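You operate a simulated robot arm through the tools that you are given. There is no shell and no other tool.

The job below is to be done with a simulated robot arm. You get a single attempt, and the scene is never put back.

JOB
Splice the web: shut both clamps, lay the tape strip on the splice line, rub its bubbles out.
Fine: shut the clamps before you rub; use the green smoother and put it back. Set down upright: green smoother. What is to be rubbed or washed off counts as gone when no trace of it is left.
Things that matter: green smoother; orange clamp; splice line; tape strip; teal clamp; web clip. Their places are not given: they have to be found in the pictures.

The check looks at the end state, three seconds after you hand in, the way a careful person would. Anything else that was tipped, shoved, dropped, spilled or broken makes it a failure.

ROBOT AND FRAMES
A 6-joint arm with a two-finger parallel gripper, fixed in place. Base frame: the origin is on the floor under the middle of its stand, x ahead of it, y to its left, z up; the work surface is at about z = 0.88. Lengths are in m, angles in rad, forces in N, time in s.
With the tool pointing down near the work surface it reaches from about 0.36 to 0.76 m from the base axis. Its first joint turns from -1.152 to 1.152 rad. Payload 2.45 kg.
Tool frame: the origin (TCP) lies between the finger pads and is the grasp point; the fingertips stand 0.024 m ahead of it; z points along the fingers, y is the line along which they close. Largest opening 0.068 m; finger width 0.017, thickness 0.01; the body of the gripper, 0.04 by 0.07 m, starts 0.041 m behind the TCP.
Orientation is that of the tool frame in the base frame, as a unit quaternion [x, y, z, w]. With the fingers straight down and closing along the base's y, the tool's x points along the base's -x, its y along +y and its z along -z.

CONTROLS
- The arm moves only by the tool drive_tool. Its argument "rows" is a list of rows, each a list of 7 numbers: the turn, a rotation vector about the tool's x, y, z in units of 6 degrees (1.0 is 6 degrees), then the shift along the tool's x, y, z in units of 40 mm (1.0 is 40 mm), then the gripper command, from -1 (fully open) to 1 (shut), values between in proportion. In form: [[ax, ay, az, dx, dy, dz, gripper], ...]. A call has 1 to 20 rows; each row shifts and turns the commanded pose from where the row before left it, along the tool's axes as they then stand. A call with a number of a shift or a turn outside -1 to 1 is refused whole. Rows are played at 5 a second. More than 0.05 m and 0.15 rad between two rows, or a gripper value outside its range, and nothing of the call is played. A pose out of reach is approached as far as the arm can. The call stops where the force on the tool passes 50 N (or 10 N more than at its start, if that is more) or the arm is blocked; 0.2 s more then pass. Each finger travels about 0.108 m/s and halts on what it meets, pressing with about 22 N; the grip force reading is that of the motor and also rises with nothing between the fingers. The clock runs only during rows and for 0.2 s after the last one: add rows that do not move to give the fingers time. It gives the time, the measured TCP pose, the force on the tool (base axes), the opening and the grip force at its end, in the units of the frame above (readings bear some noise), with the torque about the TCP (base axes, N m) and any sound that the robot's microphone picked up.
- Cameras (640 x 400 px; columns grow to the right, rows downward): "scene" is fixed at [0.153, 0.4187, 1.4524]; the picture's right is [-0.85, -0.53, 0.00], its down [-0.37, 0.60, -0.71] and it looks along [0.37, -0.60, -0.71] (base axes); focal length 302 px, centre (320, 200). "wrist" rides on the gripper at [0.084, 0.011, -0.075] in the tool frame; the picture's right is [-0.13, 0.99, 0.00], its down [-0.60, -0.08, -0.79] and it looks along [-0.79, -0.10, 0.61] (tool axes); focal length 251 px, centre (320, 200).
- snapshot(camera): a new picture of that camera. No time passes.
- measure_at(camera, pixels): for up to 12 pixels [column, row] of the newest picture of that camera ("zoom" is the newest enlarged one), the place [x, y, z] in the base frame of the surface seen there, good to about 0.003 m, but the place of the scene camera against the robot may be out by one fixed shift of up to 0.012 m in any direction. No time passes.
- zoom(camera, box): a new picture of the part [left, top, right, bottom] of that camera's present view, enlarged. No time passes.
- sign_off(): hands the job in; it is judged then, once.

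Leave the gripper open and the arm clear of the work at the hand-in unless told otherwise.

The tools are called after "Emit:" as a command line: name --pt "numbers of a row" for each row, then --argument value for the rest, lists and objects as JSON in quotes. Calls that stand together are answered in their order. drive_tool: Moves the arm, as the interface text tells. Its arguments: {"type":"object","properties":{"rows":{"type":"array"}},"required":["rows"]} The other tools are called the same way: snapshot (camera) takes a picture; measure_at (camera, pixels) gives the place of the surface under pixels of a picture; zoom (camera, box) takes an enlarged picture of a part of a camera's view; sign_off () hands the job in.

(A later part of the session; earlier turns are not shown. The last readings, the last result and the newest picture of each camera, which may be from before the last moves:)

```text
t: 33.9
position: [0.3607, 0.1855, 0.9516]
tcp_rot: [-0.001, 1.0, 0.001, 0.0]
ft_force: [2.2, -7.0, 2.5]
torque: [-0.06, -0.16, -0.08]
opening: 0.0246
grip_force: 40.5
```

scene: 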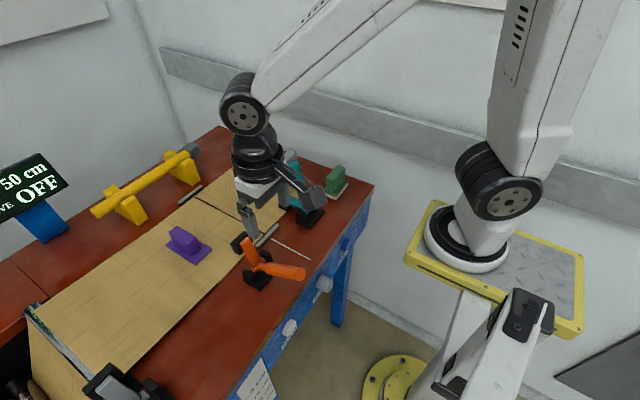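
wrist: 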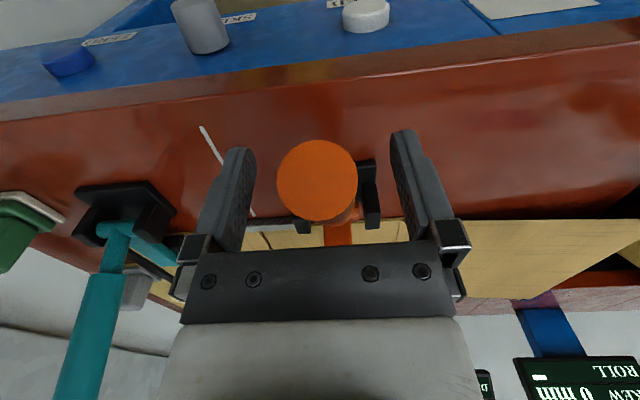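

The grip is balanced (opening 0.0246, side force −7 N). I'll carry the orange handle along its arc up to about vertical.

Emit:
drive_tool --pt "0 0 0 -0.06 0 -0.1075 1" --pt "0 0 0 -0.06 0 -0.1075 1" --pt "0 0 0 -0.071 0 -0.101 1" --pt "0 0 0 -0.071 0 -0.101 1" --pt "0 0 0 -0.081 0 -0.0925 1" --pt "0 0 0 -0.081 0 -0.0925 1" --pt "0 0 0 -0.091 0 -0.0825 1" --pt "0 0 0 -0.091 0 -0.0825 1" --pt "0 0 0 -0.0975 0 -0.074 1" --pt "0 0 0 -0.0975 0 -0.074 1" --pt "0 0 0 -0.106 0 -0.0625 1" --pt "0 0 0 -0.106 0 -0.0625 1" --pt "0 0 0 -0.111 0 -0.051 1" --pt "0 0 0 -0.111 0 -0.051 1" --pt "0 0 0 -0.1175 0 -0.04 1" --pt "0 0 0 -0.1175 0 -0.04 1" --pt "0 0 0 -0.12 0 -0.0275 1" --pt "0 0 0 -0.12 0 -0.0275 1" --pt "0 0 0 -0.095 0 -0.011 1" --pt "0 0 0 -0.095 0 -0.011 1"

Emit:
zoom --camera "scene" --box '[180, 150, 340, 290]'

```text
t: 38.1
position: [0.437, 0.1844, 1.0038]
tcp_rot: [-0.001, 1.0, 0.001, 0.0]
ft_force: [-14.5, 6.3, 7.2]
torque: [0.11, 1.25, -0.04]
opening: 0.0245
grip_force: 40.8
```

```text
2.86 times, centred on (260, 220) of scene
```

zoom: 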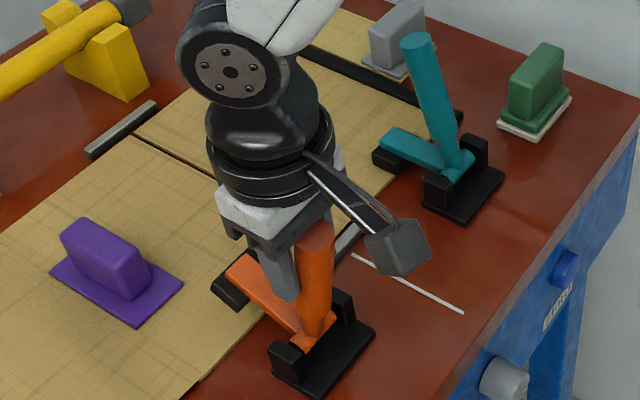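

The orange handle is near vertical. I'll release it, rise, move to the robot side, close the fingers and go down behind it.

Emit:
drive_tool --pt "0 0 0 0 0 0 -1" --pt "0 0 0 0 0 0 -1" --pt "0 0 0 0 0 -0.9 -1" --pt "0 0 0 0 0 -0.9 -1" --pt "0 0 0 0 0 -0.8 -1" --pt "0 0 0 0.6 0 0 1" --pt "0 0 0 0.6 0 0 1" --pt "0 0 0 0 0 0 1" --pt "0 0 0 0 0 0 1" --pt "0 0 0 0 0 0.8 1" --pt "0 0 0 0 0 0.8 1" --pt "0 0 0 0 0 0.7 1" --pt "0 0 0 0 0 0 1"

Emit:
zoom --camera "scene" --box '[180, 150, 340, 290]'

```text
t: 40.9
position: [0.3883, 0.1855, 1.0162]
tcp_rot: [-0.001, 1.0, 0.001, 0.0]
ft_force: [-0.4, -0.8, 0.2]
torque: [-0.01, 0.02, -0.03]
opening: 0.0
grip_force: 22.0
```

```text
2.86 times, centred on (260, 220) of scene
```

zoom: 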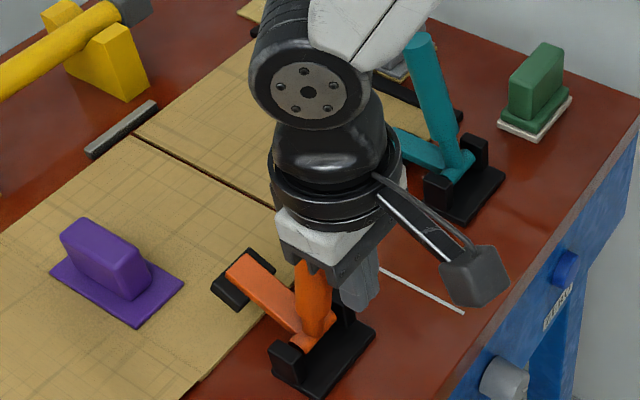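

The fingers are behind the orange handle. I'll push forward in 5 mm steps until the stop.

Emit:
drive_tool --pt "0 0 0 -0.2 0 0 1" --pt "0 0 0 -0.2 0 0 1" --pt "0 0 0 -0.2 0 0 1" --pt "0 0 0 -0.125 0 0 1" --pt "0 0 0 -0.125 0 0 1" --pt "0 0 0 -0.125 0 0 1" --pt "0 0 0 -0.125 0 0 1" --pt "0 0 0 -0.125 0 0 1" --pt "0 0 0 -0.125 0 0 1" --pt "0 0 0 -0.08 0 0 1" --pt "0 0 0 -0.08 0 0 1" --pt "0 0 0 -0.08 0 0 1" --pt "0 0 0 -0.08 0 0 1"

Emit:
zoom --camera "scene" --box '[200, 190, 320, 290]'

Emit:
measure_at --camera "zoom" --pixels '[[150, 250], [200, 280], [120, 290], [140, 320], [100, 330], [250, 310]]'

```text
t: 43.7
position: [0.4467, 0.1851, 1.0144]
tcp_rot: [-0.001, 1.0, -0.003, -0.01]
ft_force: [-11.9, 1.0, 4.7]
torque: [0.08, 0.22, 0.03]
opening: 0.0
grip_force: 23.0
stopped in row 13: the force on the tool passed its limit at 54 N (the readings are from after the stop); the commanded pose is now the measured one
```

```text
4.00 times, centred on (260, 240) of scene
```

zoom: 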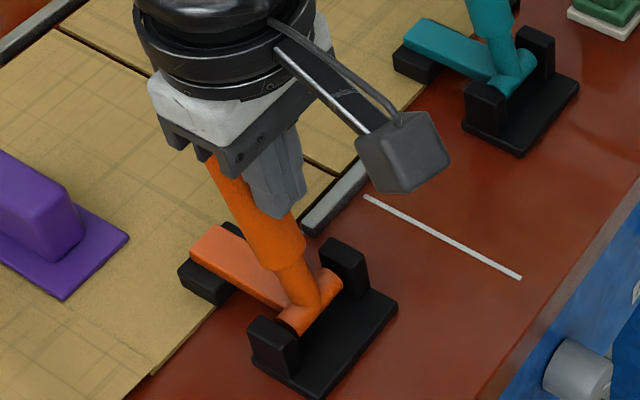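

```text
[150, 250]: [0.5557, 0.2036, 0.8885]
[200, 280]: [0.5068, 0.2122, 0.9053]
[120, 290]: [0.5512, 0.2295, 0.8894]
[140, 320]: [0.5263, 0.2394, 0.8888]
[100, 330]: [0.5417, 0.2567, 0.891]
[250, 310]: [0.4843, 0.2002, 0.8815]
```

The orange clamp is at its stop too, at the same x = 0.4467 as teal. I'll back off and rise, level the tool, then tilt to look at the clamps and the splice line from above.

Emit:
drive_tool --pt "0 0 0 0.5 0 0 1" --pt "0 0 0 0.3 0 -0.5 1" --pt "0 -0.19 0 0 0 -0.9 1" --pt "0 0 0 0 0 -0.9 -1" --pt "0 0 0 0 -0.7 -0.5 -1" --pt "0 0 0 0 -0.7 -0.5 -1" --pt "0 0 0 0 -0.7 -0.5 -1" --pt "0 1 0 0 0 0 -1" --pt "0 1 0 0 0 0 -1" --pt "0 1 0 0 0 0 -1" --pt "0 1 0 0 0 0 -1" --pt "0 0 0 0 0 0 -1"

Emit:
snapshot --camera "wrist"

Emit:
snapshot --camera "scene"

```text
t: 46.3
position: [0.4164, 0.0997, 1.1677]
tcp_rot: [0.0, 0.979, -0.001, -0.205]
ft_force: [-0.7, 0.0, 1.0]
torque: [0.01, -0.04, 0.01]
opening: 0.0679
grip_force: 0.0
```

```text
taken
```

wrist: 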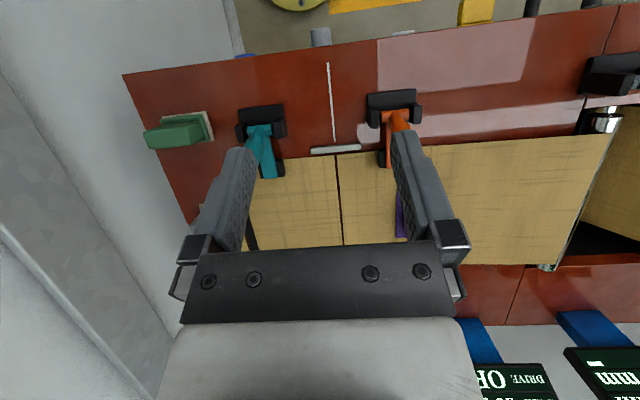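

```text
taken
```

scene: 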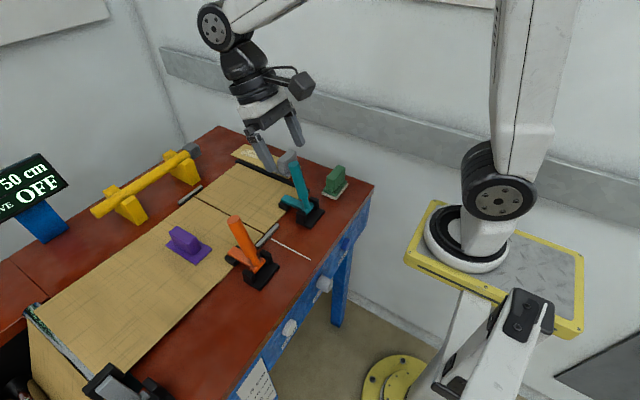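

Both handles are up. I'll zoom in to confirm both arms are flat on the web, and measure the splice line.

Emit:
zoom --camera "scene" --box '[215, 145, 335, 295]'

Emit:
measure_at --camera "wrist" --pixels '[[337, 155], [338, 175], [340, 200], [342, 225], [343, 243], [328, 65], [334, 140], [315, 150], [358, 147], [270, 175]]'

Emit:
measure_at --camera "scene" --pixels '[[283, 202], [290, 205], [279, 201], [230, 257], [237, 260], [262, 234], [250, 227], [230, 216], [215, 208], [197, 198], [283, 206], [229, 262]]'

```text
2.67 times, centred on (275, 220) of scene
```

zoom: 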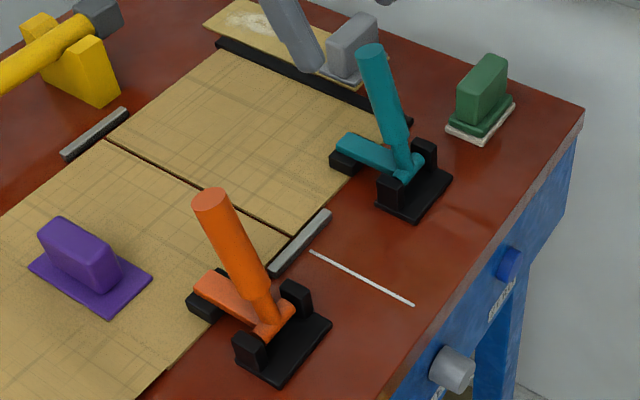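

```text
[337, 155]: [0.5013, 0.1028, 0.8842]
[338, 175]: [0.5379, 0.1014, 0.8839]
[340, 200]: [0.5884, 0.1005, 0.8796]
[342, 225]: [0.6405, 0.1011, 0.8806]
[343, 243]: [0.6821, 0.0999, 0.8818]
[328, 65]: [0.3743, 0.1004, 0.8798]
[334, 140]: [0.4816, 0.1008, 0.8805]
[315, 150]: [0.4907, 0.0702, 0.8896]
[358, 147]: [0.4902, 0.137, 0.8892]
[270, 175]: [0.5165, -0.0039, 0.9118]
```

```text
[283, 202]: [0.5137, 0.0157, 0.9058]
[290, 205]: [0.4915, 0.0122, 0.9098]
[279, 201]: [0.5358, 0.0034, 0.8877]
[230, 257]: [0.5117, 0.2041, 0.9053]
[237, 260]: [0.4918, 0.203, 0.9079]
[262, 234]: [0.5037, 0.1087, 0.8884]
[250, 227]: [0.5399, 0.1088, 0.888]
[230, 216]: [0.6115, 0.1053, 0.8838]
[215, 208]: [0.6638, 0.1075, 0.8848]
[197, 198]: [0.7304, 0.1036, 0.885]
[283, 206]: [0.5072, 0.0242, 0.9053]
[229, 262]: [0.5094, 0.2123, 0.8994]
```

Both arms are flat with pads on the web. The splice line lies at y ≈ 0.1005, x from 0.502 to about 0.735, with the web surface at z ≈ 0.882. Next I level the tool and yaw 90° so the fingers close along x for the strip's grey block.

Emit:
drive_tool --pt "0 -1 0 0 0 0 -1" --pt "0 -1 0 0 0 0 -1" --pt "0 -1 0 0 0 0 -1" --pt "0 -1 0 0 0 0 -1" --pt "0 0 1 0 0 0 -1" --pt "0 0 1 0 0 0 -1" --pt "0 0 1 0 0 0 -1" --pt "0 0 1 0 0 0 -1" --pt "0 0 1 0 0 0 -1" --pt "0 0 1 0 0 0 -1" --pt "0 0 1 0 0 0 -1" --pt "0 0 1 0 0 0 -1" --pt "0 0 1 0 0 0 -1" --pt "0 0 1 0 0 0 -1" --pt "0 0 1 0 0 0 -1" --pt "0 0 1 0 0 0 -1" --pt "0 0 1 0 0 0 -1" --pt "0 0 1 0 0 0 -1" --pt "0 0 1 0 0 0 -1" --pt "0 0 0 0 0 0 -1"

```text
t: 50.5
position: [0.4171, 0.1005, 1.1674]
tcp_rot: [0.707, 0.707, 0.0, 0.003]
ft_force: [0.9, -0.2, 0.9]
torque: [-0.01, 0.0, -0.01]
opening: 0.068
grip_force: 0.1
```

Now I move over toward the strip so the wrist camera sees the grey block from close by.

Emit:
drive_tool --pt "0 0 0 -0.5 0.76 0.48 -1" --pt "0 0 0 -0.5 0.76 0.48 -1" --pt "0 0 0 -0.5 0.76 0.48 -1" --pt "0 0 0 -0.5 0.76 0.48 -1" --pt "0 0 0 -0.5 0.76 0.48 -1" --pt "0 0 0 -0.5 0.76 0.48 -1" --pt "0 0 0 0 0 0 -1"

Emit:
snapshot --camera "wrist"

```text
t: 52.1
position: [0.598, -0.0186, 1.0553]
tcp_rot: [0.707, 0.707, 0.0, 0.003]
ft_force: [-0.5, 0.6, 0.6]
torque: [0.02, 0.01, -0.01]
opening: 0.0678
grip_force: 0.1
```

```text
taken
```

wrist: 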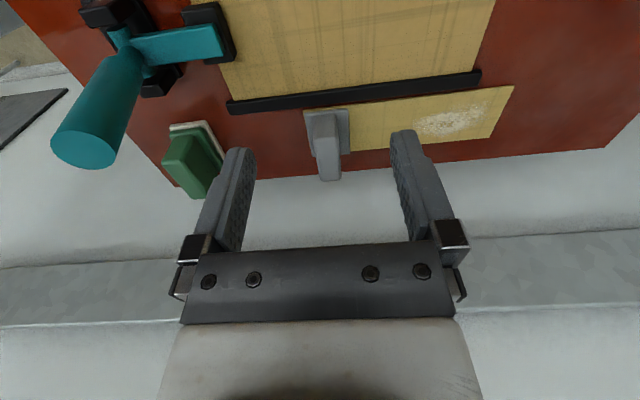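

The grey block is at (325,145). I'll zoom in and measure its faces.

Emit:
zoom --camera "wrist" --box '[270, 70, 530, 200]'

Emit:
measure_at --camera "wrist" --pixels '[[308, 118], [346, 115], [316, 150], [336, 148], [326, 178], [326, 145], [321, 120], [349, 110], [512, 88], [490, 137], [420, 127], [485, 112]]'

```text
2.46 times, centred on (400, 135) of wrist
```

zoom: 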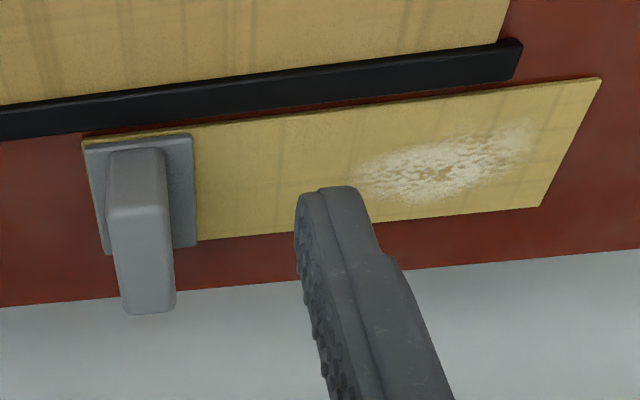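

```text
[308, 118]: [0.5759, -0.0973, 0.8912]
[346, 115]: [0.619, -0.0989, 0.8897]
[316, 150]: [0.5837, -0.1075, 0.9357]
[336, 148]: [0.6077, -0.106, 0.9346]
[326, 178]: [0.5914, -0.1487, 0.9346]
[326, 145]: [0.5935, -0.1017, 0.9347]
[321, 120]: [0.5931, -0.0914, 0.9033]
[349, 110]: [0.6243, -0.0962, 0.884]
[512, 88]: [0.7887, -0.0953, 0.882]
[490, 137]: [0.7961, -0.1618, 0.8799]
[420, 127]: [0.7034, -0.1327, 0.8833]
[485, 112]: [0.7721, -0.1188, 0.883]
```

The block spans x 0.583–0.608 and y −0.10 to −0.149, with its top at z 0.935; its base plate covers the strip end. I'll move above it at z ≈ 1.0 to check centring.

Emit:
drive_tool --pt "0 0 0 -0.88 -0.02 0.3 -1" --pt "0 0 0 -0.88 -0.02 0.4 -1" --pt "0 0 0 -0.88 -0.02 0.5 -1" --pt "0 0 0 0 0 0 -1"

Emit:
snapshot --camera "wrist"

Emit:
zoom --camera "scene" --box '[225, 80, 345, 190]'

```text
t: 53.1
position: [0.597, -0.126, 1.0045]
tcp_rot: [0.706, 0.708, 0.0, 0.002]
ft_force: [0.4, -0.4, -0.9]
torque: [-0.02, 0.01, -0.01]
opening: 0.0679
grip_force: 0.1
```

```text
taken
```

wrist: 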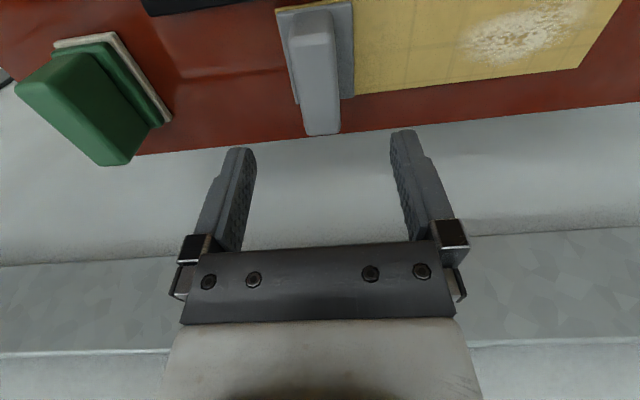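

```text
3.64 times, centred on (285, 135) of scene
```

zoom: 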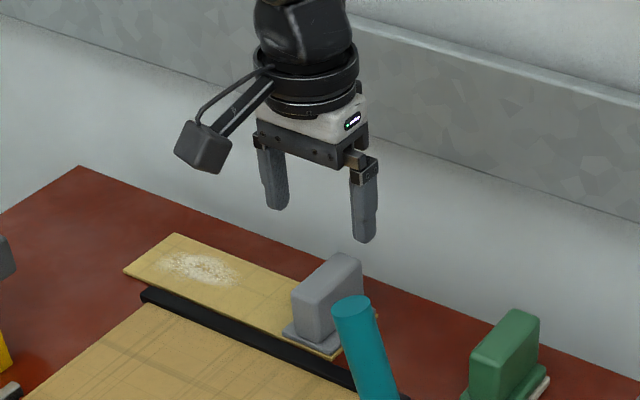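

I'll measure the block's edges again from this closer view.

Emit:
measure_at --camera "wrist" --pixels '[[292, 40], [332, 35], [296, 55], [305, 130], [340, 128], [318, 60], [278, 12], [350, 5], [353, 95], [582, 68], [240, 155], [402, 140]]'

```text
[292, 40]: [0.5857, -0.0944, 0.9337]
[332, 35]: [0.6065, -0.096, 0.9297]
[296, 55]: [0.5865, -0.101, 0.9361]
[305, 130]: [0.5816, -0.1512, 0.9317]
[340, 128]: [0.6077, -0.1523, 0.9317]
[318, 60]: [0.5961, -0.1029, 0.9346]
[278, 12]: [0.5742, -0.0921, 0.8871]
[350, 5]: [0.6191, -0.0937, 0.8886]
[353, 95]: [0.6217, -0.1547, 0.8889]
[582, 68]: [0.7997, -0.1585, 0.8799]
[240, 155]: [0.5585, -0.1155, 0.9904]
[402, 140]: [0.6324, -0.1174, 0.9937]
```

The finger midpoint (x 0.5955) matches the block centre. I'll go down to z ≈ 0.92 around the block.

Emit:
drive_tool --pt "0 0 0 0.05 0 0.7 -1" --pt "0 0 0 0 0 0.7 -1" --pt "0 0 0 0 0 0.7 -1" --pt "0 0 0 0 0 0 -1"

Emit:
snapshot --camera "wrist"

Emit:
zoom --camera "scene" --box '[225, 100, 345, 190]'

```text
t: 54.1
position: [0.5996, -0.124, 0.9217]
tcp_rot: [0.706, 0.708, 0.001, 0.003]
ft_force: [0.2, -0.6, -0.5]
torque: [0.0, -0.02, -0.02]
opening: 0.0679
grip_force: 0.1
```

```text
taken
```

wrist: 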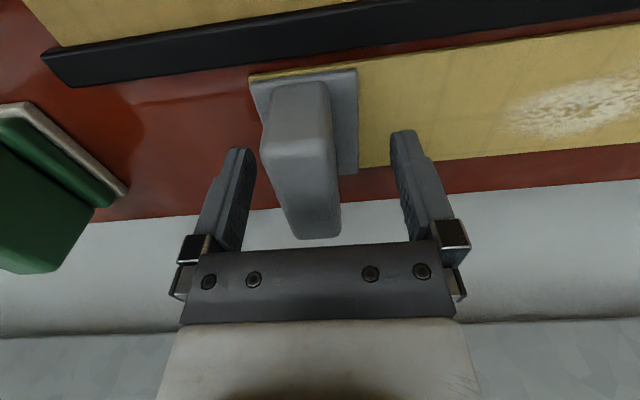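

```text
4.44 times, centred on (285, 145) of scene
```

zoom: 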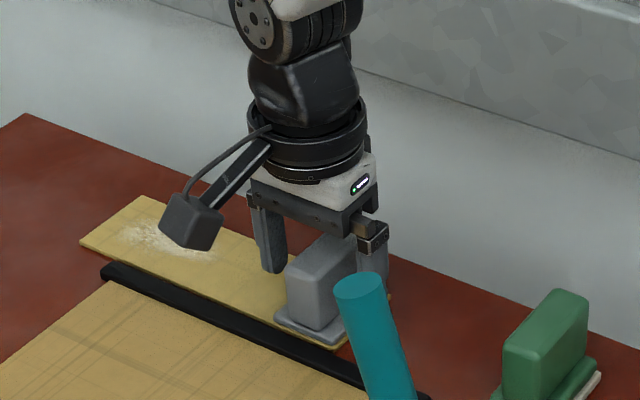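

The fingers straddle the block. I'll check the centring once more using the block and fingertip edges.

Emit:
measure_at --camera "wrist" --pixels '[[265, 148], [333, 145], [298, 152], [285, 230], [340, 228], [241, 155], [402, 140], [262, 135], [330, 100]]'

```text
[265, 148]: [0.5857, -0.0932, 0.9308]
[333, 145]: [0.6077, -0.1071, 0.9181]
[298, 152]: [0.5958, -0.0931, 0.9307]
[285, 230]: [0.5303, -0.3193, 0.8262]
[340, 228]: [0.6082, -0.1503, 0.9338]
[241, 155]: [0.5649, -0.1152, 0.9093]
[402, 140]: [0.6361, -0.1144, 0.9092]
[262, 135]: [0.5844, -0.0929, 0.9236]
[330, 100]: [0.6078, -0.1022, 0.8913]
```

The fingers' midpoint is x 0.600 and the block centre 0.596. I'll shift −4 mm in x and close gently.

Emit:
drive_tool --pt "0 0 0 0 -0.1 0 -1" --pt "0 0 0 0 0 0 -1" --pt "0 0 0 0 0 0 0.1" --pt "0 0 0 0 0 0 0.3" --pt "0 0 0 0 0 0 1" --pt "0 0 0 0 0 0 1"

Emit:
snapshot --camera "wrist"

```text
t: 55.5
position: [0.5955, -0.1228, 0.9224]
tcp_rot: [0.706, 0.708, 0.001, 0.003]
ft_force: [0.2, -0.2, -0.2]
torque: [0.0, 0.07, 0.01]
opening: 0.0256
grip_force: 22.1
```

```text
taken
```

wrist: 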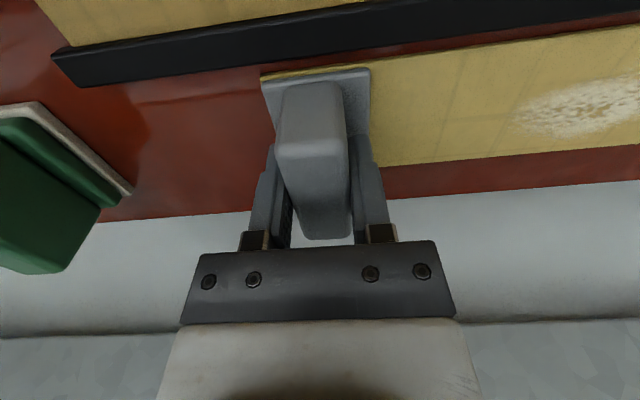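

The block is gripped (opening 0.0256). I'll lift 2 cm and see whether the strip comes along.

Emit:
drive_tool --pt "0 0 0 0 0 -0.12 1" --pt "0 0 0 0 0 -0.13 1" --pt "0 0 0 0 0 -0.25 1" --pt "0 0 0 0 0 0 1"

Emit:
snapshot --camera "wrist"

Emit:
zoom --camera "scene" --box '[215, 100, 335, 190]'

```text
t: 56.5
position: [0.595, -0.1237, 0.9426]
tcp_rot: [0.707, 0.708, 0.001, 0.003]
ft_force: [0.2, 0.2, -1.3]
torque: [-0.01, 0.04, 0.01]
opening: 0.0255
grip_force: 22.1
```

```text
taken
```

wrist: 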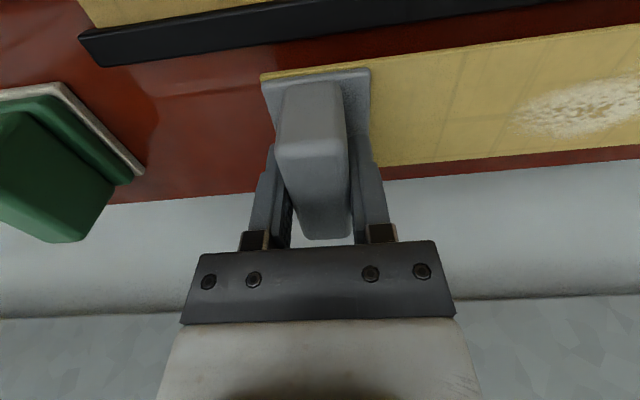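

```text
4.44 times, centred on (275, 145) of scene
```

zoom: 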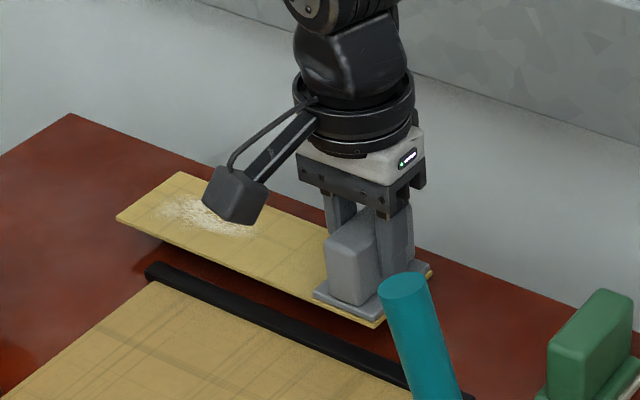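

The strip comes up rigidly with the grey block, so the block is its handle. I'll lift a bit more and carry it sideways at x ≈ 0.595 over the splice line at y ≈ 0.1005.

Emit:
drive_tool --pt "0 0 0 0 0 -0.5 1" --pt "0 0 0 0 0 -0.6 1" --pt "0 0 0 0.2 0 0 1" --pt "0 0 0 0.4 0 0 1" --pt "0 0 0 0.5 0 0 1" --pt "0 0 0 0.5 0 0 1" --pt "0 0 0 0.5 0 0 1" --pt "0 0 0 0.5 0 0 1" --pt "0 0 0 0.5 0 0 1" --pt "0 0 0 0.5 0 0 1" --pt "0 0 0 0.5 0 0 1" --pt "0 0 0 0.5 0 0 1" --pt "0 0 0 0.5 0 0 1" --pt "0 0 0 0.3 0 0 1" --pt "0 0 0 0.2 0 0 1" --pt "0 0 0 0 0 0 1"

Emit:
snapshot --camera "scene"

Emit:
snapshot --camera "wrist"

```text
t: 59.9
position: [0.5943, 0.0999, 0.9855]
tcp_rot: [0.707, 0.708, 0.001, 0.002]
ft_force: [-1.2, -4.5, -1.9]
torque: [-0.12, 0.1, -0.89]
opening: 0.0358
grip_force: 22.0
```

```text
taken
```

scene: 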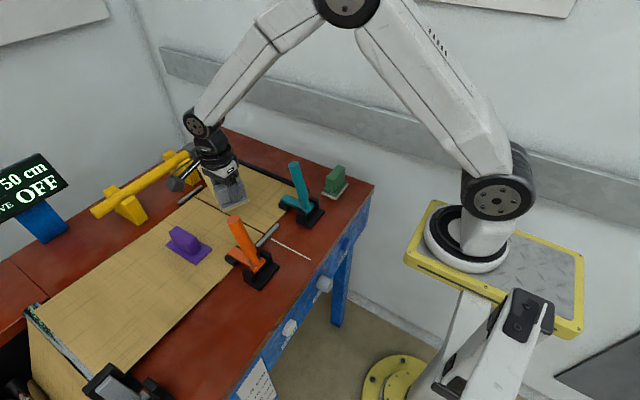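

```text
taken
```

wrist: 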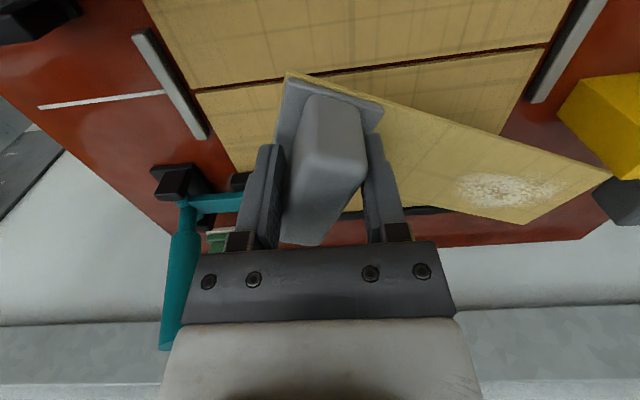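

There is a side force, the opening has grown to 0.036 and the strip has yawed in the grip. Its far end touched the yellow stand or pole near (600,180) in the wrist view. Before moving, I'll look closely.

Emit:
zoom --camera "scene" --box '[80, 120, 280, 245]'

Emit:
zoom --camera "wrist" --box '[480, 40, 640, 260]'

Emit:
measure_at --camera "scene" --pixels '[[125, 205], [165, 175], [190, 149], [97, 213], [130, 210], [185, 170], [193, 150], [170, 172]]'

Emit:
measure_at --camera "wrist" --pixels '[[610, 172], [600, 100], [625, 180], [605, 195], [525, 222], [575, 130], [290, 75], [380, 105]]'

```text
3.20 times, centred on (180, 182) of scene
```

zoom: 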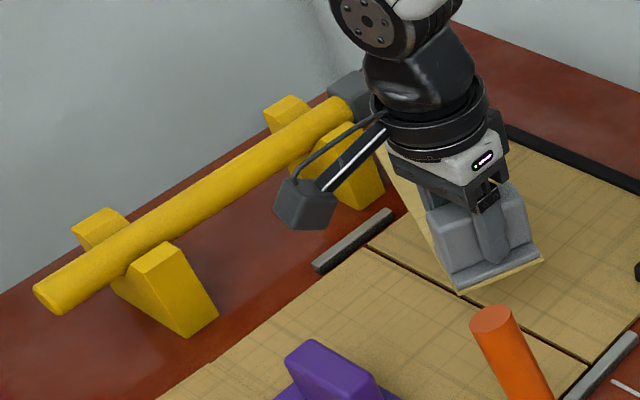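

```text
1.82 times, centred on (560, 150) of wrist
```

zoom: 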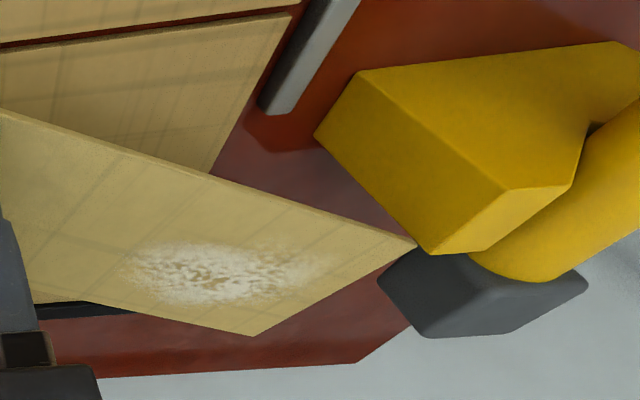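

```text
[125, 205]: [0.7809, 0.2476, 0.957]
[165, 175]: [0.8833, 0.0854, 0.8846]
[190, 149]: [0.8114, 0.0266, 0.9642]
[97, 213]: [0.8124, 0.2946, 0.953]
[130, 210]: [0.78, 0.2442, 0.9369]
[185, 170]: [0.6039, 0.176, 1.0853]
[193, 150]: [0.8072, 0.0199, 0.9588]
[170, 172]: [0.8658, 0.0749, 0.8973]
```

```text
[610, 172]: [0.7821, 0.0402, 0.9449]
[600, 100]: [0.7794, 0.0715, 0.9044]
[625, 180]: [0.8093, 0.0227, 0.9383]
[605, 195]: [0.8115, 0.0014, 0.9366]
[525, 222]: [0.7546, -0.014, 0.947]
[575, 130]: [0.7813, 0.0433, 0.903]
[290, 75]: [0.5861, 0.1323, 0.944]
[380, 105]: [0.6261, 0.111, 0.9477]
```

The strip's far corner sits against the yellow stand's face with about 4.5 N; the stand and pole look unmoved compared with the first pictures. I'll back away gently, −y first and then −x, to free it.

Emit:
drive_tool --pt "0 0 0 -0.25 -0.05 0 1" --pt "0 0 0 -0.25 -0.1 0 1" --pt "0 0 0 -0.25 -0.3 0 1" --pt "0 0 0 0 -0.4 0 1" --pt "0 0 0 0 -0.4 0 1" --pt "0 0 0 0 0 0 1"

Emit:
snapshot --camera "wrist"

Emit:
snapshot --camera "scene"

```text
t: 61.3
position: [0.5437, 0.0713, 0.9849]
tcp_rot: [0.706, 0.708, 0.001, 0.002]
ft_force: [0.0, -0.8, -0.9]
torque: [-0.01, 0.0, 0.01]
opening: 0.0252
grip_force: 22.2
```

```text
taken
```

wrist: 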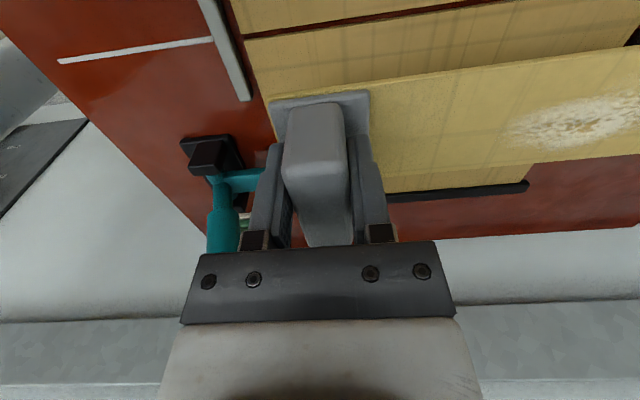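

```text
taken
```

scene: 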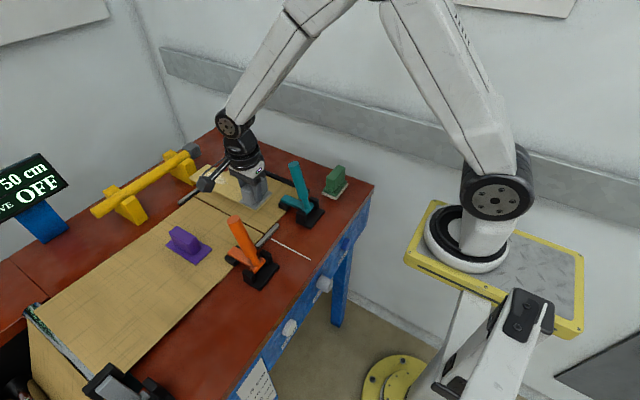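

The strip snapped back straight in the grip. I'll compare the yellow stand and pole using the same zoom box as at the start.

Emit:
zoom --camera "scene" --box '[80, 130, 260, 260]'

Emit:
measure_at --camera "wrist" --pixels '[[275, 108], [367, 95], [285, 150], [340, 140], [560, 68], [640, 52], [620, 155], [270, 100], [246, 38], [600, 3]]'

```text
3.08 times, centred on (170, 195) of scene
```

zoom: 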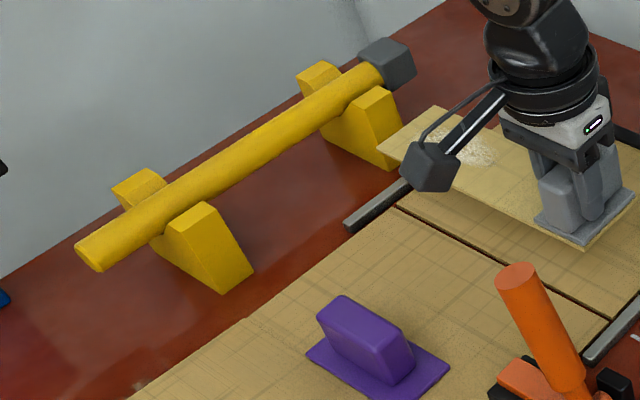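

```text
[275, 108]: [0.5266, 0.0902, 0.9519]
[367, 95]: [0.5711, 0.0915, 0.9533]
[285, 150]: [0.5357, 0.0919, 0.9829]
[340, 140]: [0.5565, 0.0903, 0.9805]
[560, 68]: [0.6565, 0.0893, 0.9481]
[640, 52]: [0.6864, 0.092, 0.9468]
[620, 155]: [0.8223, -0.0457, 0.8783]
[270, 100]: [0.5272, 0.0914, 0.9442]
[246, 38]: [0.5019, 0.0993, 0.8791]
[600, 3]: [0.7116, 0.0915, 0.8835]
```

The yellow stand, pole and grey end look identical to the start. The strip has slipped about 1 cm toward −y in the grip: its +y edge is at 0.0915 while the TCP is at 0.071. So I aim for TCP y ≈ 0.111 and x ≈ 0.528 to centre it on the line.

Emit:
drive_tool --pt "0 0 0 0.2 -0.1 0 1" --pt "0 0 0 0.3 -0.1 0 1" --pt "0 0 0 0.3 -0.1 0.2 1" --pt "0 0 0 0.2 -0.1 0.3 1" --pt "0 0 0 0 0 0.3 1" --pt "0 0 0 0 0 0 1"

Emit:
snapshot --camera "wrist"

Emit:
zoom --camera "scene" --box '[160, 140, 320, 270]'

```text
t: 62.7
position: [0.5294, 0.1105, 0.9544]
tcp_rot: [0.706, 0.708, 0.001, 0.002]
ft_force: [0.5, 0.6, -0.2]
torque: [-0.04, 0.02, 0.03]
opening: 0.0255
grip_force: 21.5
```

```text
taken
```

wrist: 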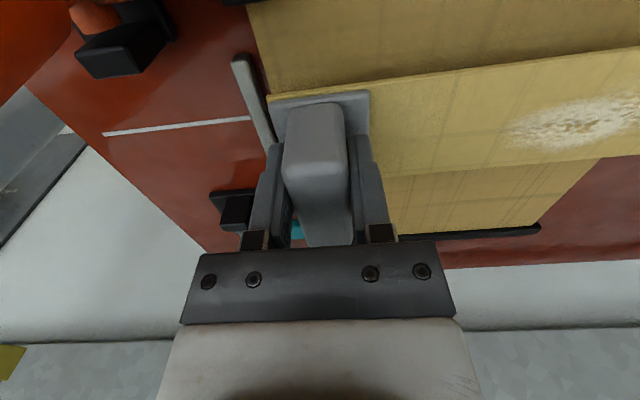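

```text
3.08 times, centred on (240, 205) of scene
```

zoom: 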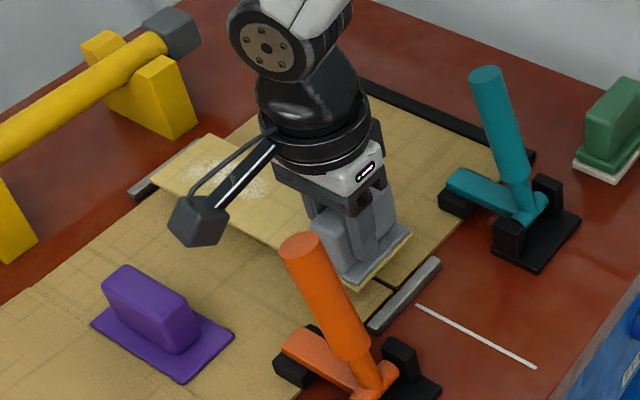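

I'll measure the strip's corners in the scene zoom against the visible splice line end at (392,288), and in the wrist view.

Emit:
measure_at --camera "zoom" --pixels '[[352, 287], [407, 237], [155, 181], [207, 138], [392, 288], [380, 281], [418, 307], [533, 366], [370, 325], [436, 262], [150, 195], [250, 232]]'

Emit:
measure_at --camera "wrist" --pixels '[[270, 99], [400, 83], [500, 70], [600, 56], [636, 50], [500, 172], [600, 157], [252, 118], [110, 133], [240, 62], [265, 135], [252, 95]]'

```text
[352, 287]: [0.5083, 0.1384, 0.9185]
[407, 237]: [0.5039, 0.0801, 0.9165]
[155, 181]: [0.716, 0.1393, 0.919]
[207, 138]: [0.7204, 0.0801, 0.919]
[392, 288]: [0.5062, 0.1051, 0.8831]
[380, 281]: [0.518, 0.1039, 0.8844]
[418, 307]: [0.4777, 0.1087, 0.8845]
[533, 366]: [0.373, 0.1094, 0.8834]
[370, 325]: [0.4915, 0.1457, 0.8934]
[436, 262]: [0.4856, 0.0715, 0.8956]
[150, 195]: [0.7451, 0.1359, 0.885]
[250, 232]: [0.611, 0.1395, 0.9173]
```

```text
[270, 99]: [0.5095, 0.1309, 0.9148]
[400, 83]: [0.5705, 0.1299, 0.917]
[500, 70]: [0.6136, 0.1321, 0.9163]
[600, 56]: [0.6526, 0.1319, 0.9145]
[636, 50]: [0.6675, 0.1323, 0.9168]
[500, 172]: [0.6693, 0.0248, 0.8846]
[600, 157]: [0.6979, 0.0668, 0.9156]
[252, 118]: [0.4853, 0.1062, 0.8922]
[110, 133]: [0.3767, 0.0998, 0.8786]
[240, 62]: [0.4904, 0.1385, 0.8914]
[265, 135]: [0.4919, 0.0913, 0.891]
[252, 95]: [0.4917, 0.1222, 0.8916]
```

The strip centre is within about 2 mm of the splice line in y. I'll shift +5 mm in x to centre it along the web, and lower most of the way.

Emit:
drive_tool --pt "0 0 0 0 0.12 0.15 1" --pt "0 0 0 0 0 0.25 1" --pt "0 0 0 0 0 0.2 1" --pt "0 0 0 0 0 0 1"

Emit:
snapshot --camera "wrist"

Emit:
zoom --camera "scene" --box '[160, 140, 320, 270]'

```text
t: 63.7
position: [0.5333, 0.1095, 0.9284]
tcp_rot: [0.706, 0.708, 0.001, 0.002]
ft_force: [0.6, 0.5, -0.8]
torque: [-0.02, 0.0, -0.03]
opening: 0.0256
grip_force: 22.0
```

```text
taken
```

wrist: 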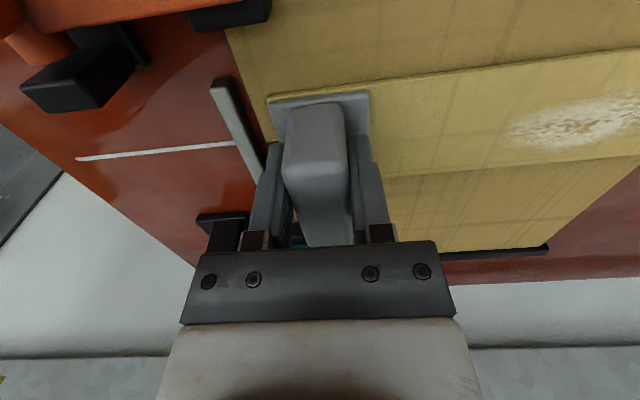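

```text
3.08 times, centred on (240, 205) of scene
```

zoom: 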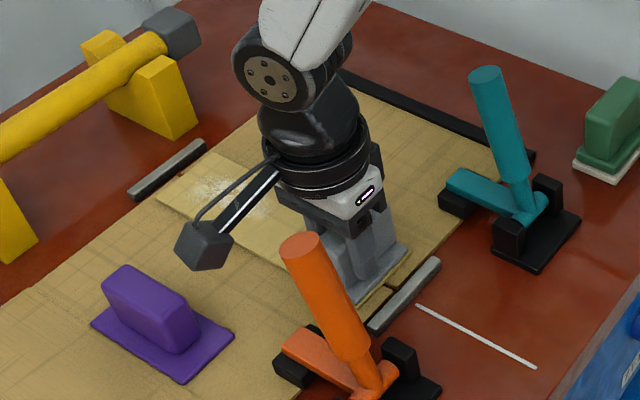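

The strip hovers just over the web. I'll check the alignment again before touching down.

Emit:
measure_at --camera "zoom" --pixels '[[356, 302], [405, 252], [160, 197], [206, 157], [393, 289], [386, 291], [155, 180], [230, 237], [260, 258]]'

Emit:
measure_at --camera "wrist" --pixels '[[270, 99], [400, 83], [500, 69], [600, 55], [400, 178], [500, 169], [600, 159], [180, 149], [80, 158], [260, 140], [264, 118]]'

```text
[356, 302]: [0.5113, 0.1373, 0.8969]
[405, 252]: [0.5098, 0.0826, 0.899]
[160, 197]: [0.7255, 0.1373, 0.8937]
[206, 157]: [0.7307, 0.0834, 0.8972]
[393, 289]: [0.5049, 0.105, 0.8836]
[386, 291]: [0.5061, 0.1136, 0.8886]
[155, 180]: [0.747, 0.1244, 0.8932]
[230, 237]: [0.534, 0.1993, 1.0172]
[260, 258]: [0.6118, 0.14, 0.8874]
```

```text
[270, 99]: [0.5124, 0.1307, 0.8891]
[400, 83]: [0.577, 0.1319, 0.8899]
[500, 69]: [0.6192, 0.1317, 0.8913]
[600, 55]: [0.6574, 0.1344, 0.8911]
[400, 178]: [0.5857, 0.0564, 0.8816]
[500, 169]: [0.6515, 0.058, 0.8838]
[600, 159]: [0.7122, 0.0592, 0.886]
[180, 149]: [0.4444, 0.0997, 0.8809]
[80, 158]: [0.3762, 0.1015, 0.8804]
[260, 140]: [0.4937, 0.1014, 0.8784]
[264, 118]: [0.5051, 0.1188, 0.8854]
```

The alignment is good: x 0.511–0.727, y centre ≈ 0.100. I'll lower in 1 mm steps until the force shows contact.

Emit:
drive_tool --pt "0 0 0 0 0 0.04 1" --pt "0 0 0 0 0 0.025 1" --pt "0 0 0 0 0 0.025 1" --pt "0 0 0 0 0 0 1"

```text
t: 64.7
position: [0.5338, 0.1097, 0.9241]
tcp_rot: [0.707, 0.707, 0.002, 0.003]
ft_force: [-3.7, 3.1, 14.7]
torque: [0.0, 0.37, 0.02]
opening: 0.0257
grip_force: 21.9
```

There is contact at 14.7 N. The strip is down, so I'll open the fingers and rise straight up.

Emit:
drive_tool --pt "0 0 0 0 0 -0.015 1" --pt "0 0 0 0 0 0 0.3" --pt "0 0 0 0 0 0 -0.3" --pt "0 0 0 0 0 0 -1" --pt "0 0 0 0 0 0 -1" --pt "0 0 0 0 0 -0.4 -1" --pt "0 0 0 0 0 -0.8 -1" --pt "0 0 0 0 0 -0.8 -1" --pt "0 0 0 0 0 -0.8 -1" --pt "0 0 0 0 0 -0.8 -1" --pt "0 0 0 0 0 0 -1"

Emit:
snapshot --camera "wrist"

Emit:
zoom --camera "scene" --box '[160, 140, 320, 270]'

```text
t: 67.1
position: [0.5339, 0.1102, 1.0696]
tcp_rot: [0.706, 0.708, -0.001, 0.002]
ft_force: [0.5, 0.2, 0.7]
torque: [0.02, -0.02, 0.01]
opening: 0.068
grip_force: 0.0
```

```text
taken
```

wrist: 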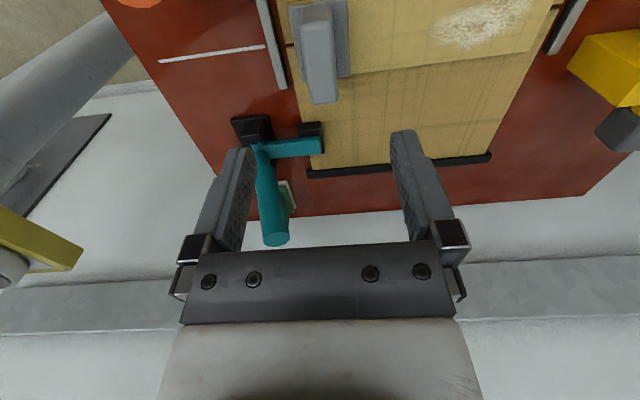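

```text
3.08 times, centred on (240, 205) of scene
```

zoom: 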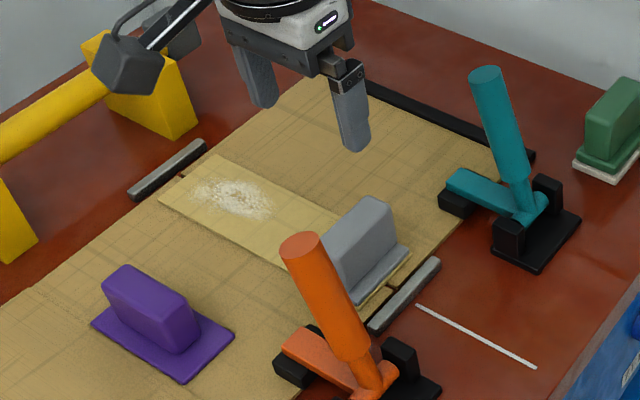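

The tape strip lies on the splice line. I'll measure its corners and the bubble patch.

Emit:
measure_at --camera "zoom" --pixels '[[158, 197], [208, 155], [355, 304], [408, 253], [181, 175], [393, 289], [196, 185], [232, 197], [268, 213], [235, 182], [225, 208], [205, 200]]'

Emit:
zoom --camera "scene" --box '[190, 170, 270, 240]'

```text
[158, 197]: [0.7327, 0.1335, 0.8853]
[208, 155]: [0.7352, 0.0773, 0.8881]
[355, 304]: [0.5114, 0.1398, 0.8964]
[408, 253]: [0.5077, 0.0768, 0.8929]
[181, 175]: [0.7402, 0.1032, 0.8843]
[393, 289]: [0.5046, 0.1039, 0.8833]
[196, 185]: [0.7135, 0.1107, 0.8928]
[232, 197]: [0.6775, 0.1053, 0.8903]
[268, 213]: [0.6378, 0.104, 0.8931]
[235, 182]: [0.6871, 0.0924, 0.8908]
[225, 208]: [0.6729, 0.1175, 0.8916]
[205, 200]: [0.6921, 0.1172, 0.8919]
```

```text
5.71 times, centred on (230, 205) of scene
```

zoom: 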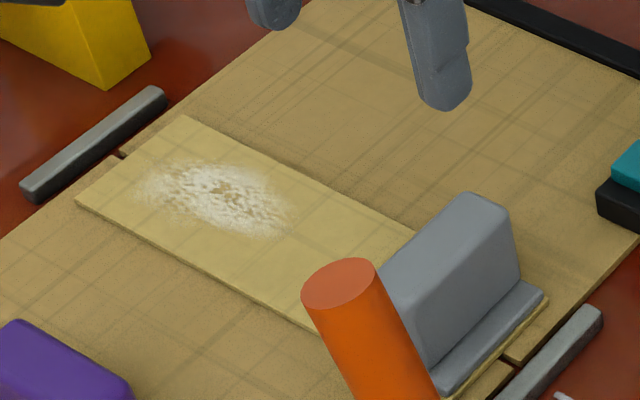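

The strip is centred on the line at both ends. The bubble patch spans x ≈ 0.635–0.715, y ≈ 0.083–0.112. Next is the green smoother. The teal handle stands close by, so I want the camera on the −y side (yaw −90°). I'll rise, move over, then rotate in two calls.

Emit:
drive_tool --pt "0 0 0 0 0 -1 -1" --pt "0 0 0 0 0 -1 -1" --pt "0 0 0 -0.7 -0.3 0 -1" --pt "0 0 0 -0.7 -0.3 0 -1" --pt "0 0 0 -0.7 -0.3 0 -1" --pt "0 0 0 -0.7 -0.3 0 -1" --pt "0 0 0 -0.7 -0.3 0 -1" --pt "0 0 -1 0 0 0 -1" --pt "0 0 -1 0 0 0 -1" --pt "0 0 -1 0 0 0 -1" --pt "0 0 -1 0 0 0 -1" --pt "0 0 -1 0 0 0 -1" --pt "0 0 -1 0 0 0 -1" --pt "0 0 -1 0 0 0 -1" --pt "0 0 -1 0 0 0 -1" --pt "0 0 -1 0 0 0 -1" --pt "0 0 -1 0 0 0 -1" --pt "0 0 0 0 0 0 -1"

Emit:
drive_tool --pt "0 0 -1 0 0 0 -1" --pt "0 0 -1 0 0 0 -1" --pt "0 0 -1 0 0 0 -1" --pt "0 0 -1 0 0 0 -1" --pt "0 0 -1 0 0 0 -1" --pt "0 0 -1 0 0 0 -1" --pt "0 0 -1 0 0 0 -1" --pt "0 0 -1 0 0 0 -1" --pt "0 0 -1 0 0 0 -1" --pt "0 0 -1 0 0 0 -1" --pt "0 0 -1 0 0 0 -1" --pt "0 0 -1 0 0 0 -1" --pt "0 0 -1 0 0 0 -1" --pt "0 0 -1 0 0 0 -1" --pt "0 0 -1 0 0 0 -1" --pt "0 0 -1 0 0 0 -1" --pt "0 0 -1 0 0 0 -1" --pt "0 0 -1 0 0 0 -1" --pt "0 0 -1 0 0 0 -1" --pt "0 0 -1 0 0 0 -1"

Emit:
snapshot --camera "wrist"

Emit:
snapshot --camera "scene"

```text
t: 70.9
position: [0.4731, -0.0277, 1.1506]
tcp_rot: [0.258, 0.966, 0.0, 0.003]
ft_force: [0.4, -0.7, -0.4]
torque: [0.01, 0.01, -0.02]
opening: 0.0679
grip_force: 0.1
```

```text
t: 75.1
position: [0.4736, -0.029, 1.1503]
tcp_rot: [0.709, -0.706, 0.002, -0.001]
ft_force: [0.5, -0.3, -0.2]
torque: [0.02, 0.0, -0.04]
opening: 0.068
grip_force: 0.1
```

```text
taken
```

wrist: 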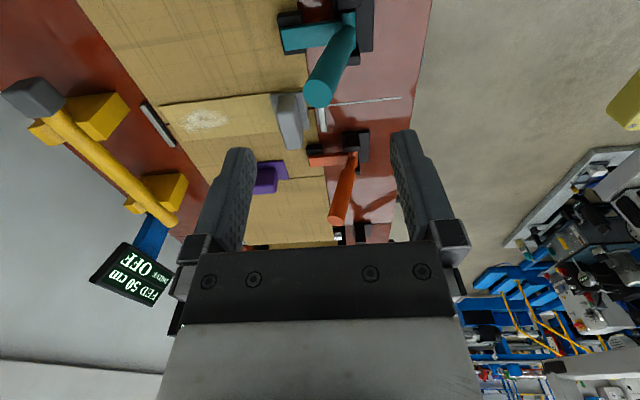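

```text
taken
```

scene: 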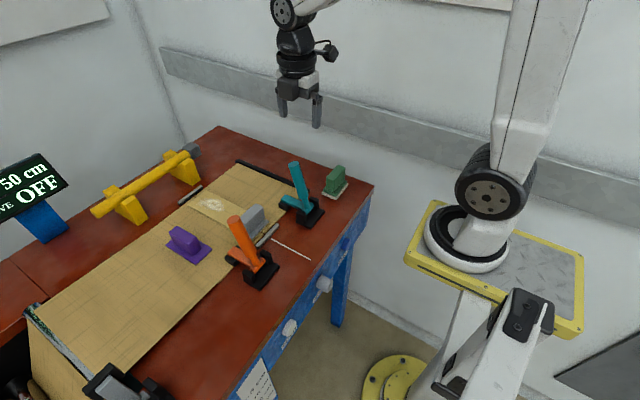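

The yaw −90° is reached. I'll measure the green smoother in the scene picture (correcting by −0.0065 in y and −0.006 in z).

Emit:
zoom --camera "scene" --box '[300, 150, 370, 210]'

Emit:
measure_at --camera "zoom" --pixels '[[250, 200], [330, 240], [395, 130], [310, 130], [185, 320], [300, 375], [430, 270], [250, 300], [345, 190], [320, 330], [300, 170], [400, 180]]'

```text
6.67 times, centred on (335, 180) of scene
```

zoom: 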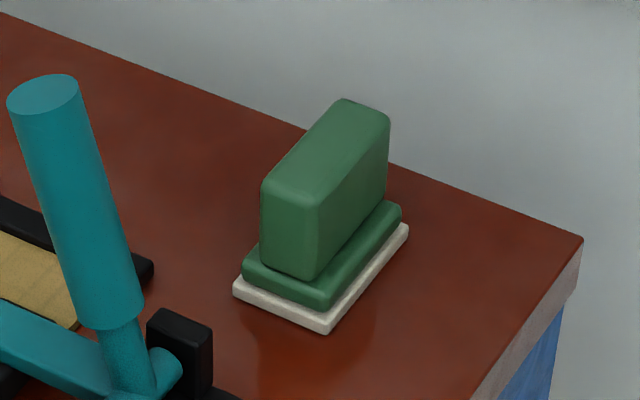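

```text
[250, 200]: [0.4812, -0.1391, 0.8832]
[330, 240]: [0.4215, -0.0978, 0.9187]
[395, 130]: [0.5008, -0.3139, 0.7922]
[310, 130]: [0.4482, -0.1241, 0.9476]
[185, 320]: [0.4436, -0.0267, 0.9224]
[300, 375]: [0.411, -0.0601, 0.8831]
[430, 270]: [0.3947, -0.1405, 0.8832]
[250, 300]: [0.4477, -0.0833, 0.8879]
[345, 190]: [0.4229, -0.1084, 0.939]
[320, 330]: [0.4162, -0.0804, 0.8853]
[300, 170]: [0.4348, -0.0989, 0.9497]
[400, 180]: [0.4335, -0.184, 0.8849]
```

I'll measure the block's top corners and the pad corners.

Emit:
measure_at --camera "zoom" --pixels '[[268, 190], [314, 206], [384, 122], [344, 104], [238, 290], [324, 330], [403, 232], [325, 155], [264, 255], [312, 272], [388, 190], [245, 265]]'

```text
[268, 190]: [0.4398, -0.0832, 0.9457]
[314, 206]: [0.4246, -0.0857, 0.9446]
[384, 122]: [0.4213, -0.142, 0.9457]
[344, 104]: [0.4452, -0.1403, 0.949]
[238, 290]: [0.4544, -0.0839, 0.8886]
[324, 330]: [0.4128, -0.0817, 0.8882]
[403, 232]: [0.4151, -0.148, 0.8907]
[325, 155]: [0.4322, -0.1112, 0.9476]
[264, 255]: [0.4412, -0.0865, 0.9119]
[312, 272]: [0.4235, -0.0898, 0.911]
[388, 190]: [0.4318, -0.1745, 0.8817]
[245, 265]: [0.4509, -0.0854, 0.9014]
```

The smoother is centred at about (0.433, −0.120), its block top at z ≈ 0.942 and its base top at ≈ 0.905. I'll move above it and then lower to z ≈ 1.0.

Emit:
drive_tool --pt "0 0 0 0.76 0.34 0 -1" --pt "0 0 0 0.76 0.34 0 -1" --pt "0 0 0 0.76 0.34 0 -1" --pt "0 0 0 0 0 0.9 -1" --pt "0 0 0 0 0 0.9 -1" --pt "0 0 0 0 0 0.9 -1" --pt "0 0 0 0 0 0.9 -1" --pt "0 0 0 0 0 0 -1"

Emit:
snapshot --camera "wrist"

Emit:
zoom --camera "scene" --box '[280, 100, 400, 215]'

```text
t: 76.9
position: [0.4324, -0.1191, 1.0065]
tcp_rot: [0.708, -0.706, 0.003, 0.0]
ft_force: [0.5, -0.7, 0.5]
torque: [0.02, 0.03, 0.01]
opening: 0.068
grip_force: 0.1
```

```text
taken
```

wrist: 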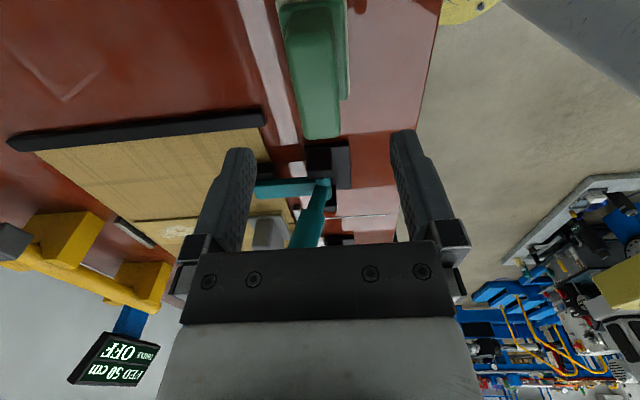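

```text
3.48 times, centred on (340, 158) of scene
```

zoom: 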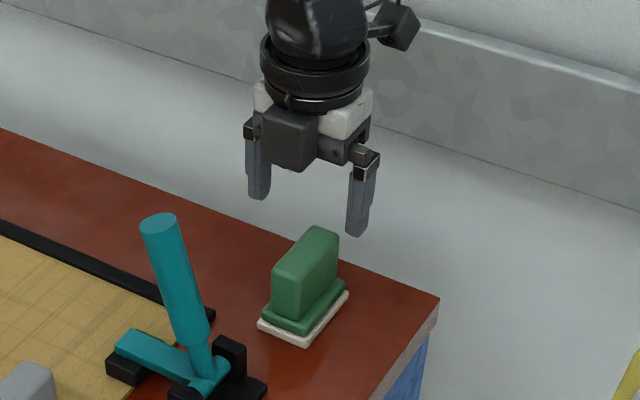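

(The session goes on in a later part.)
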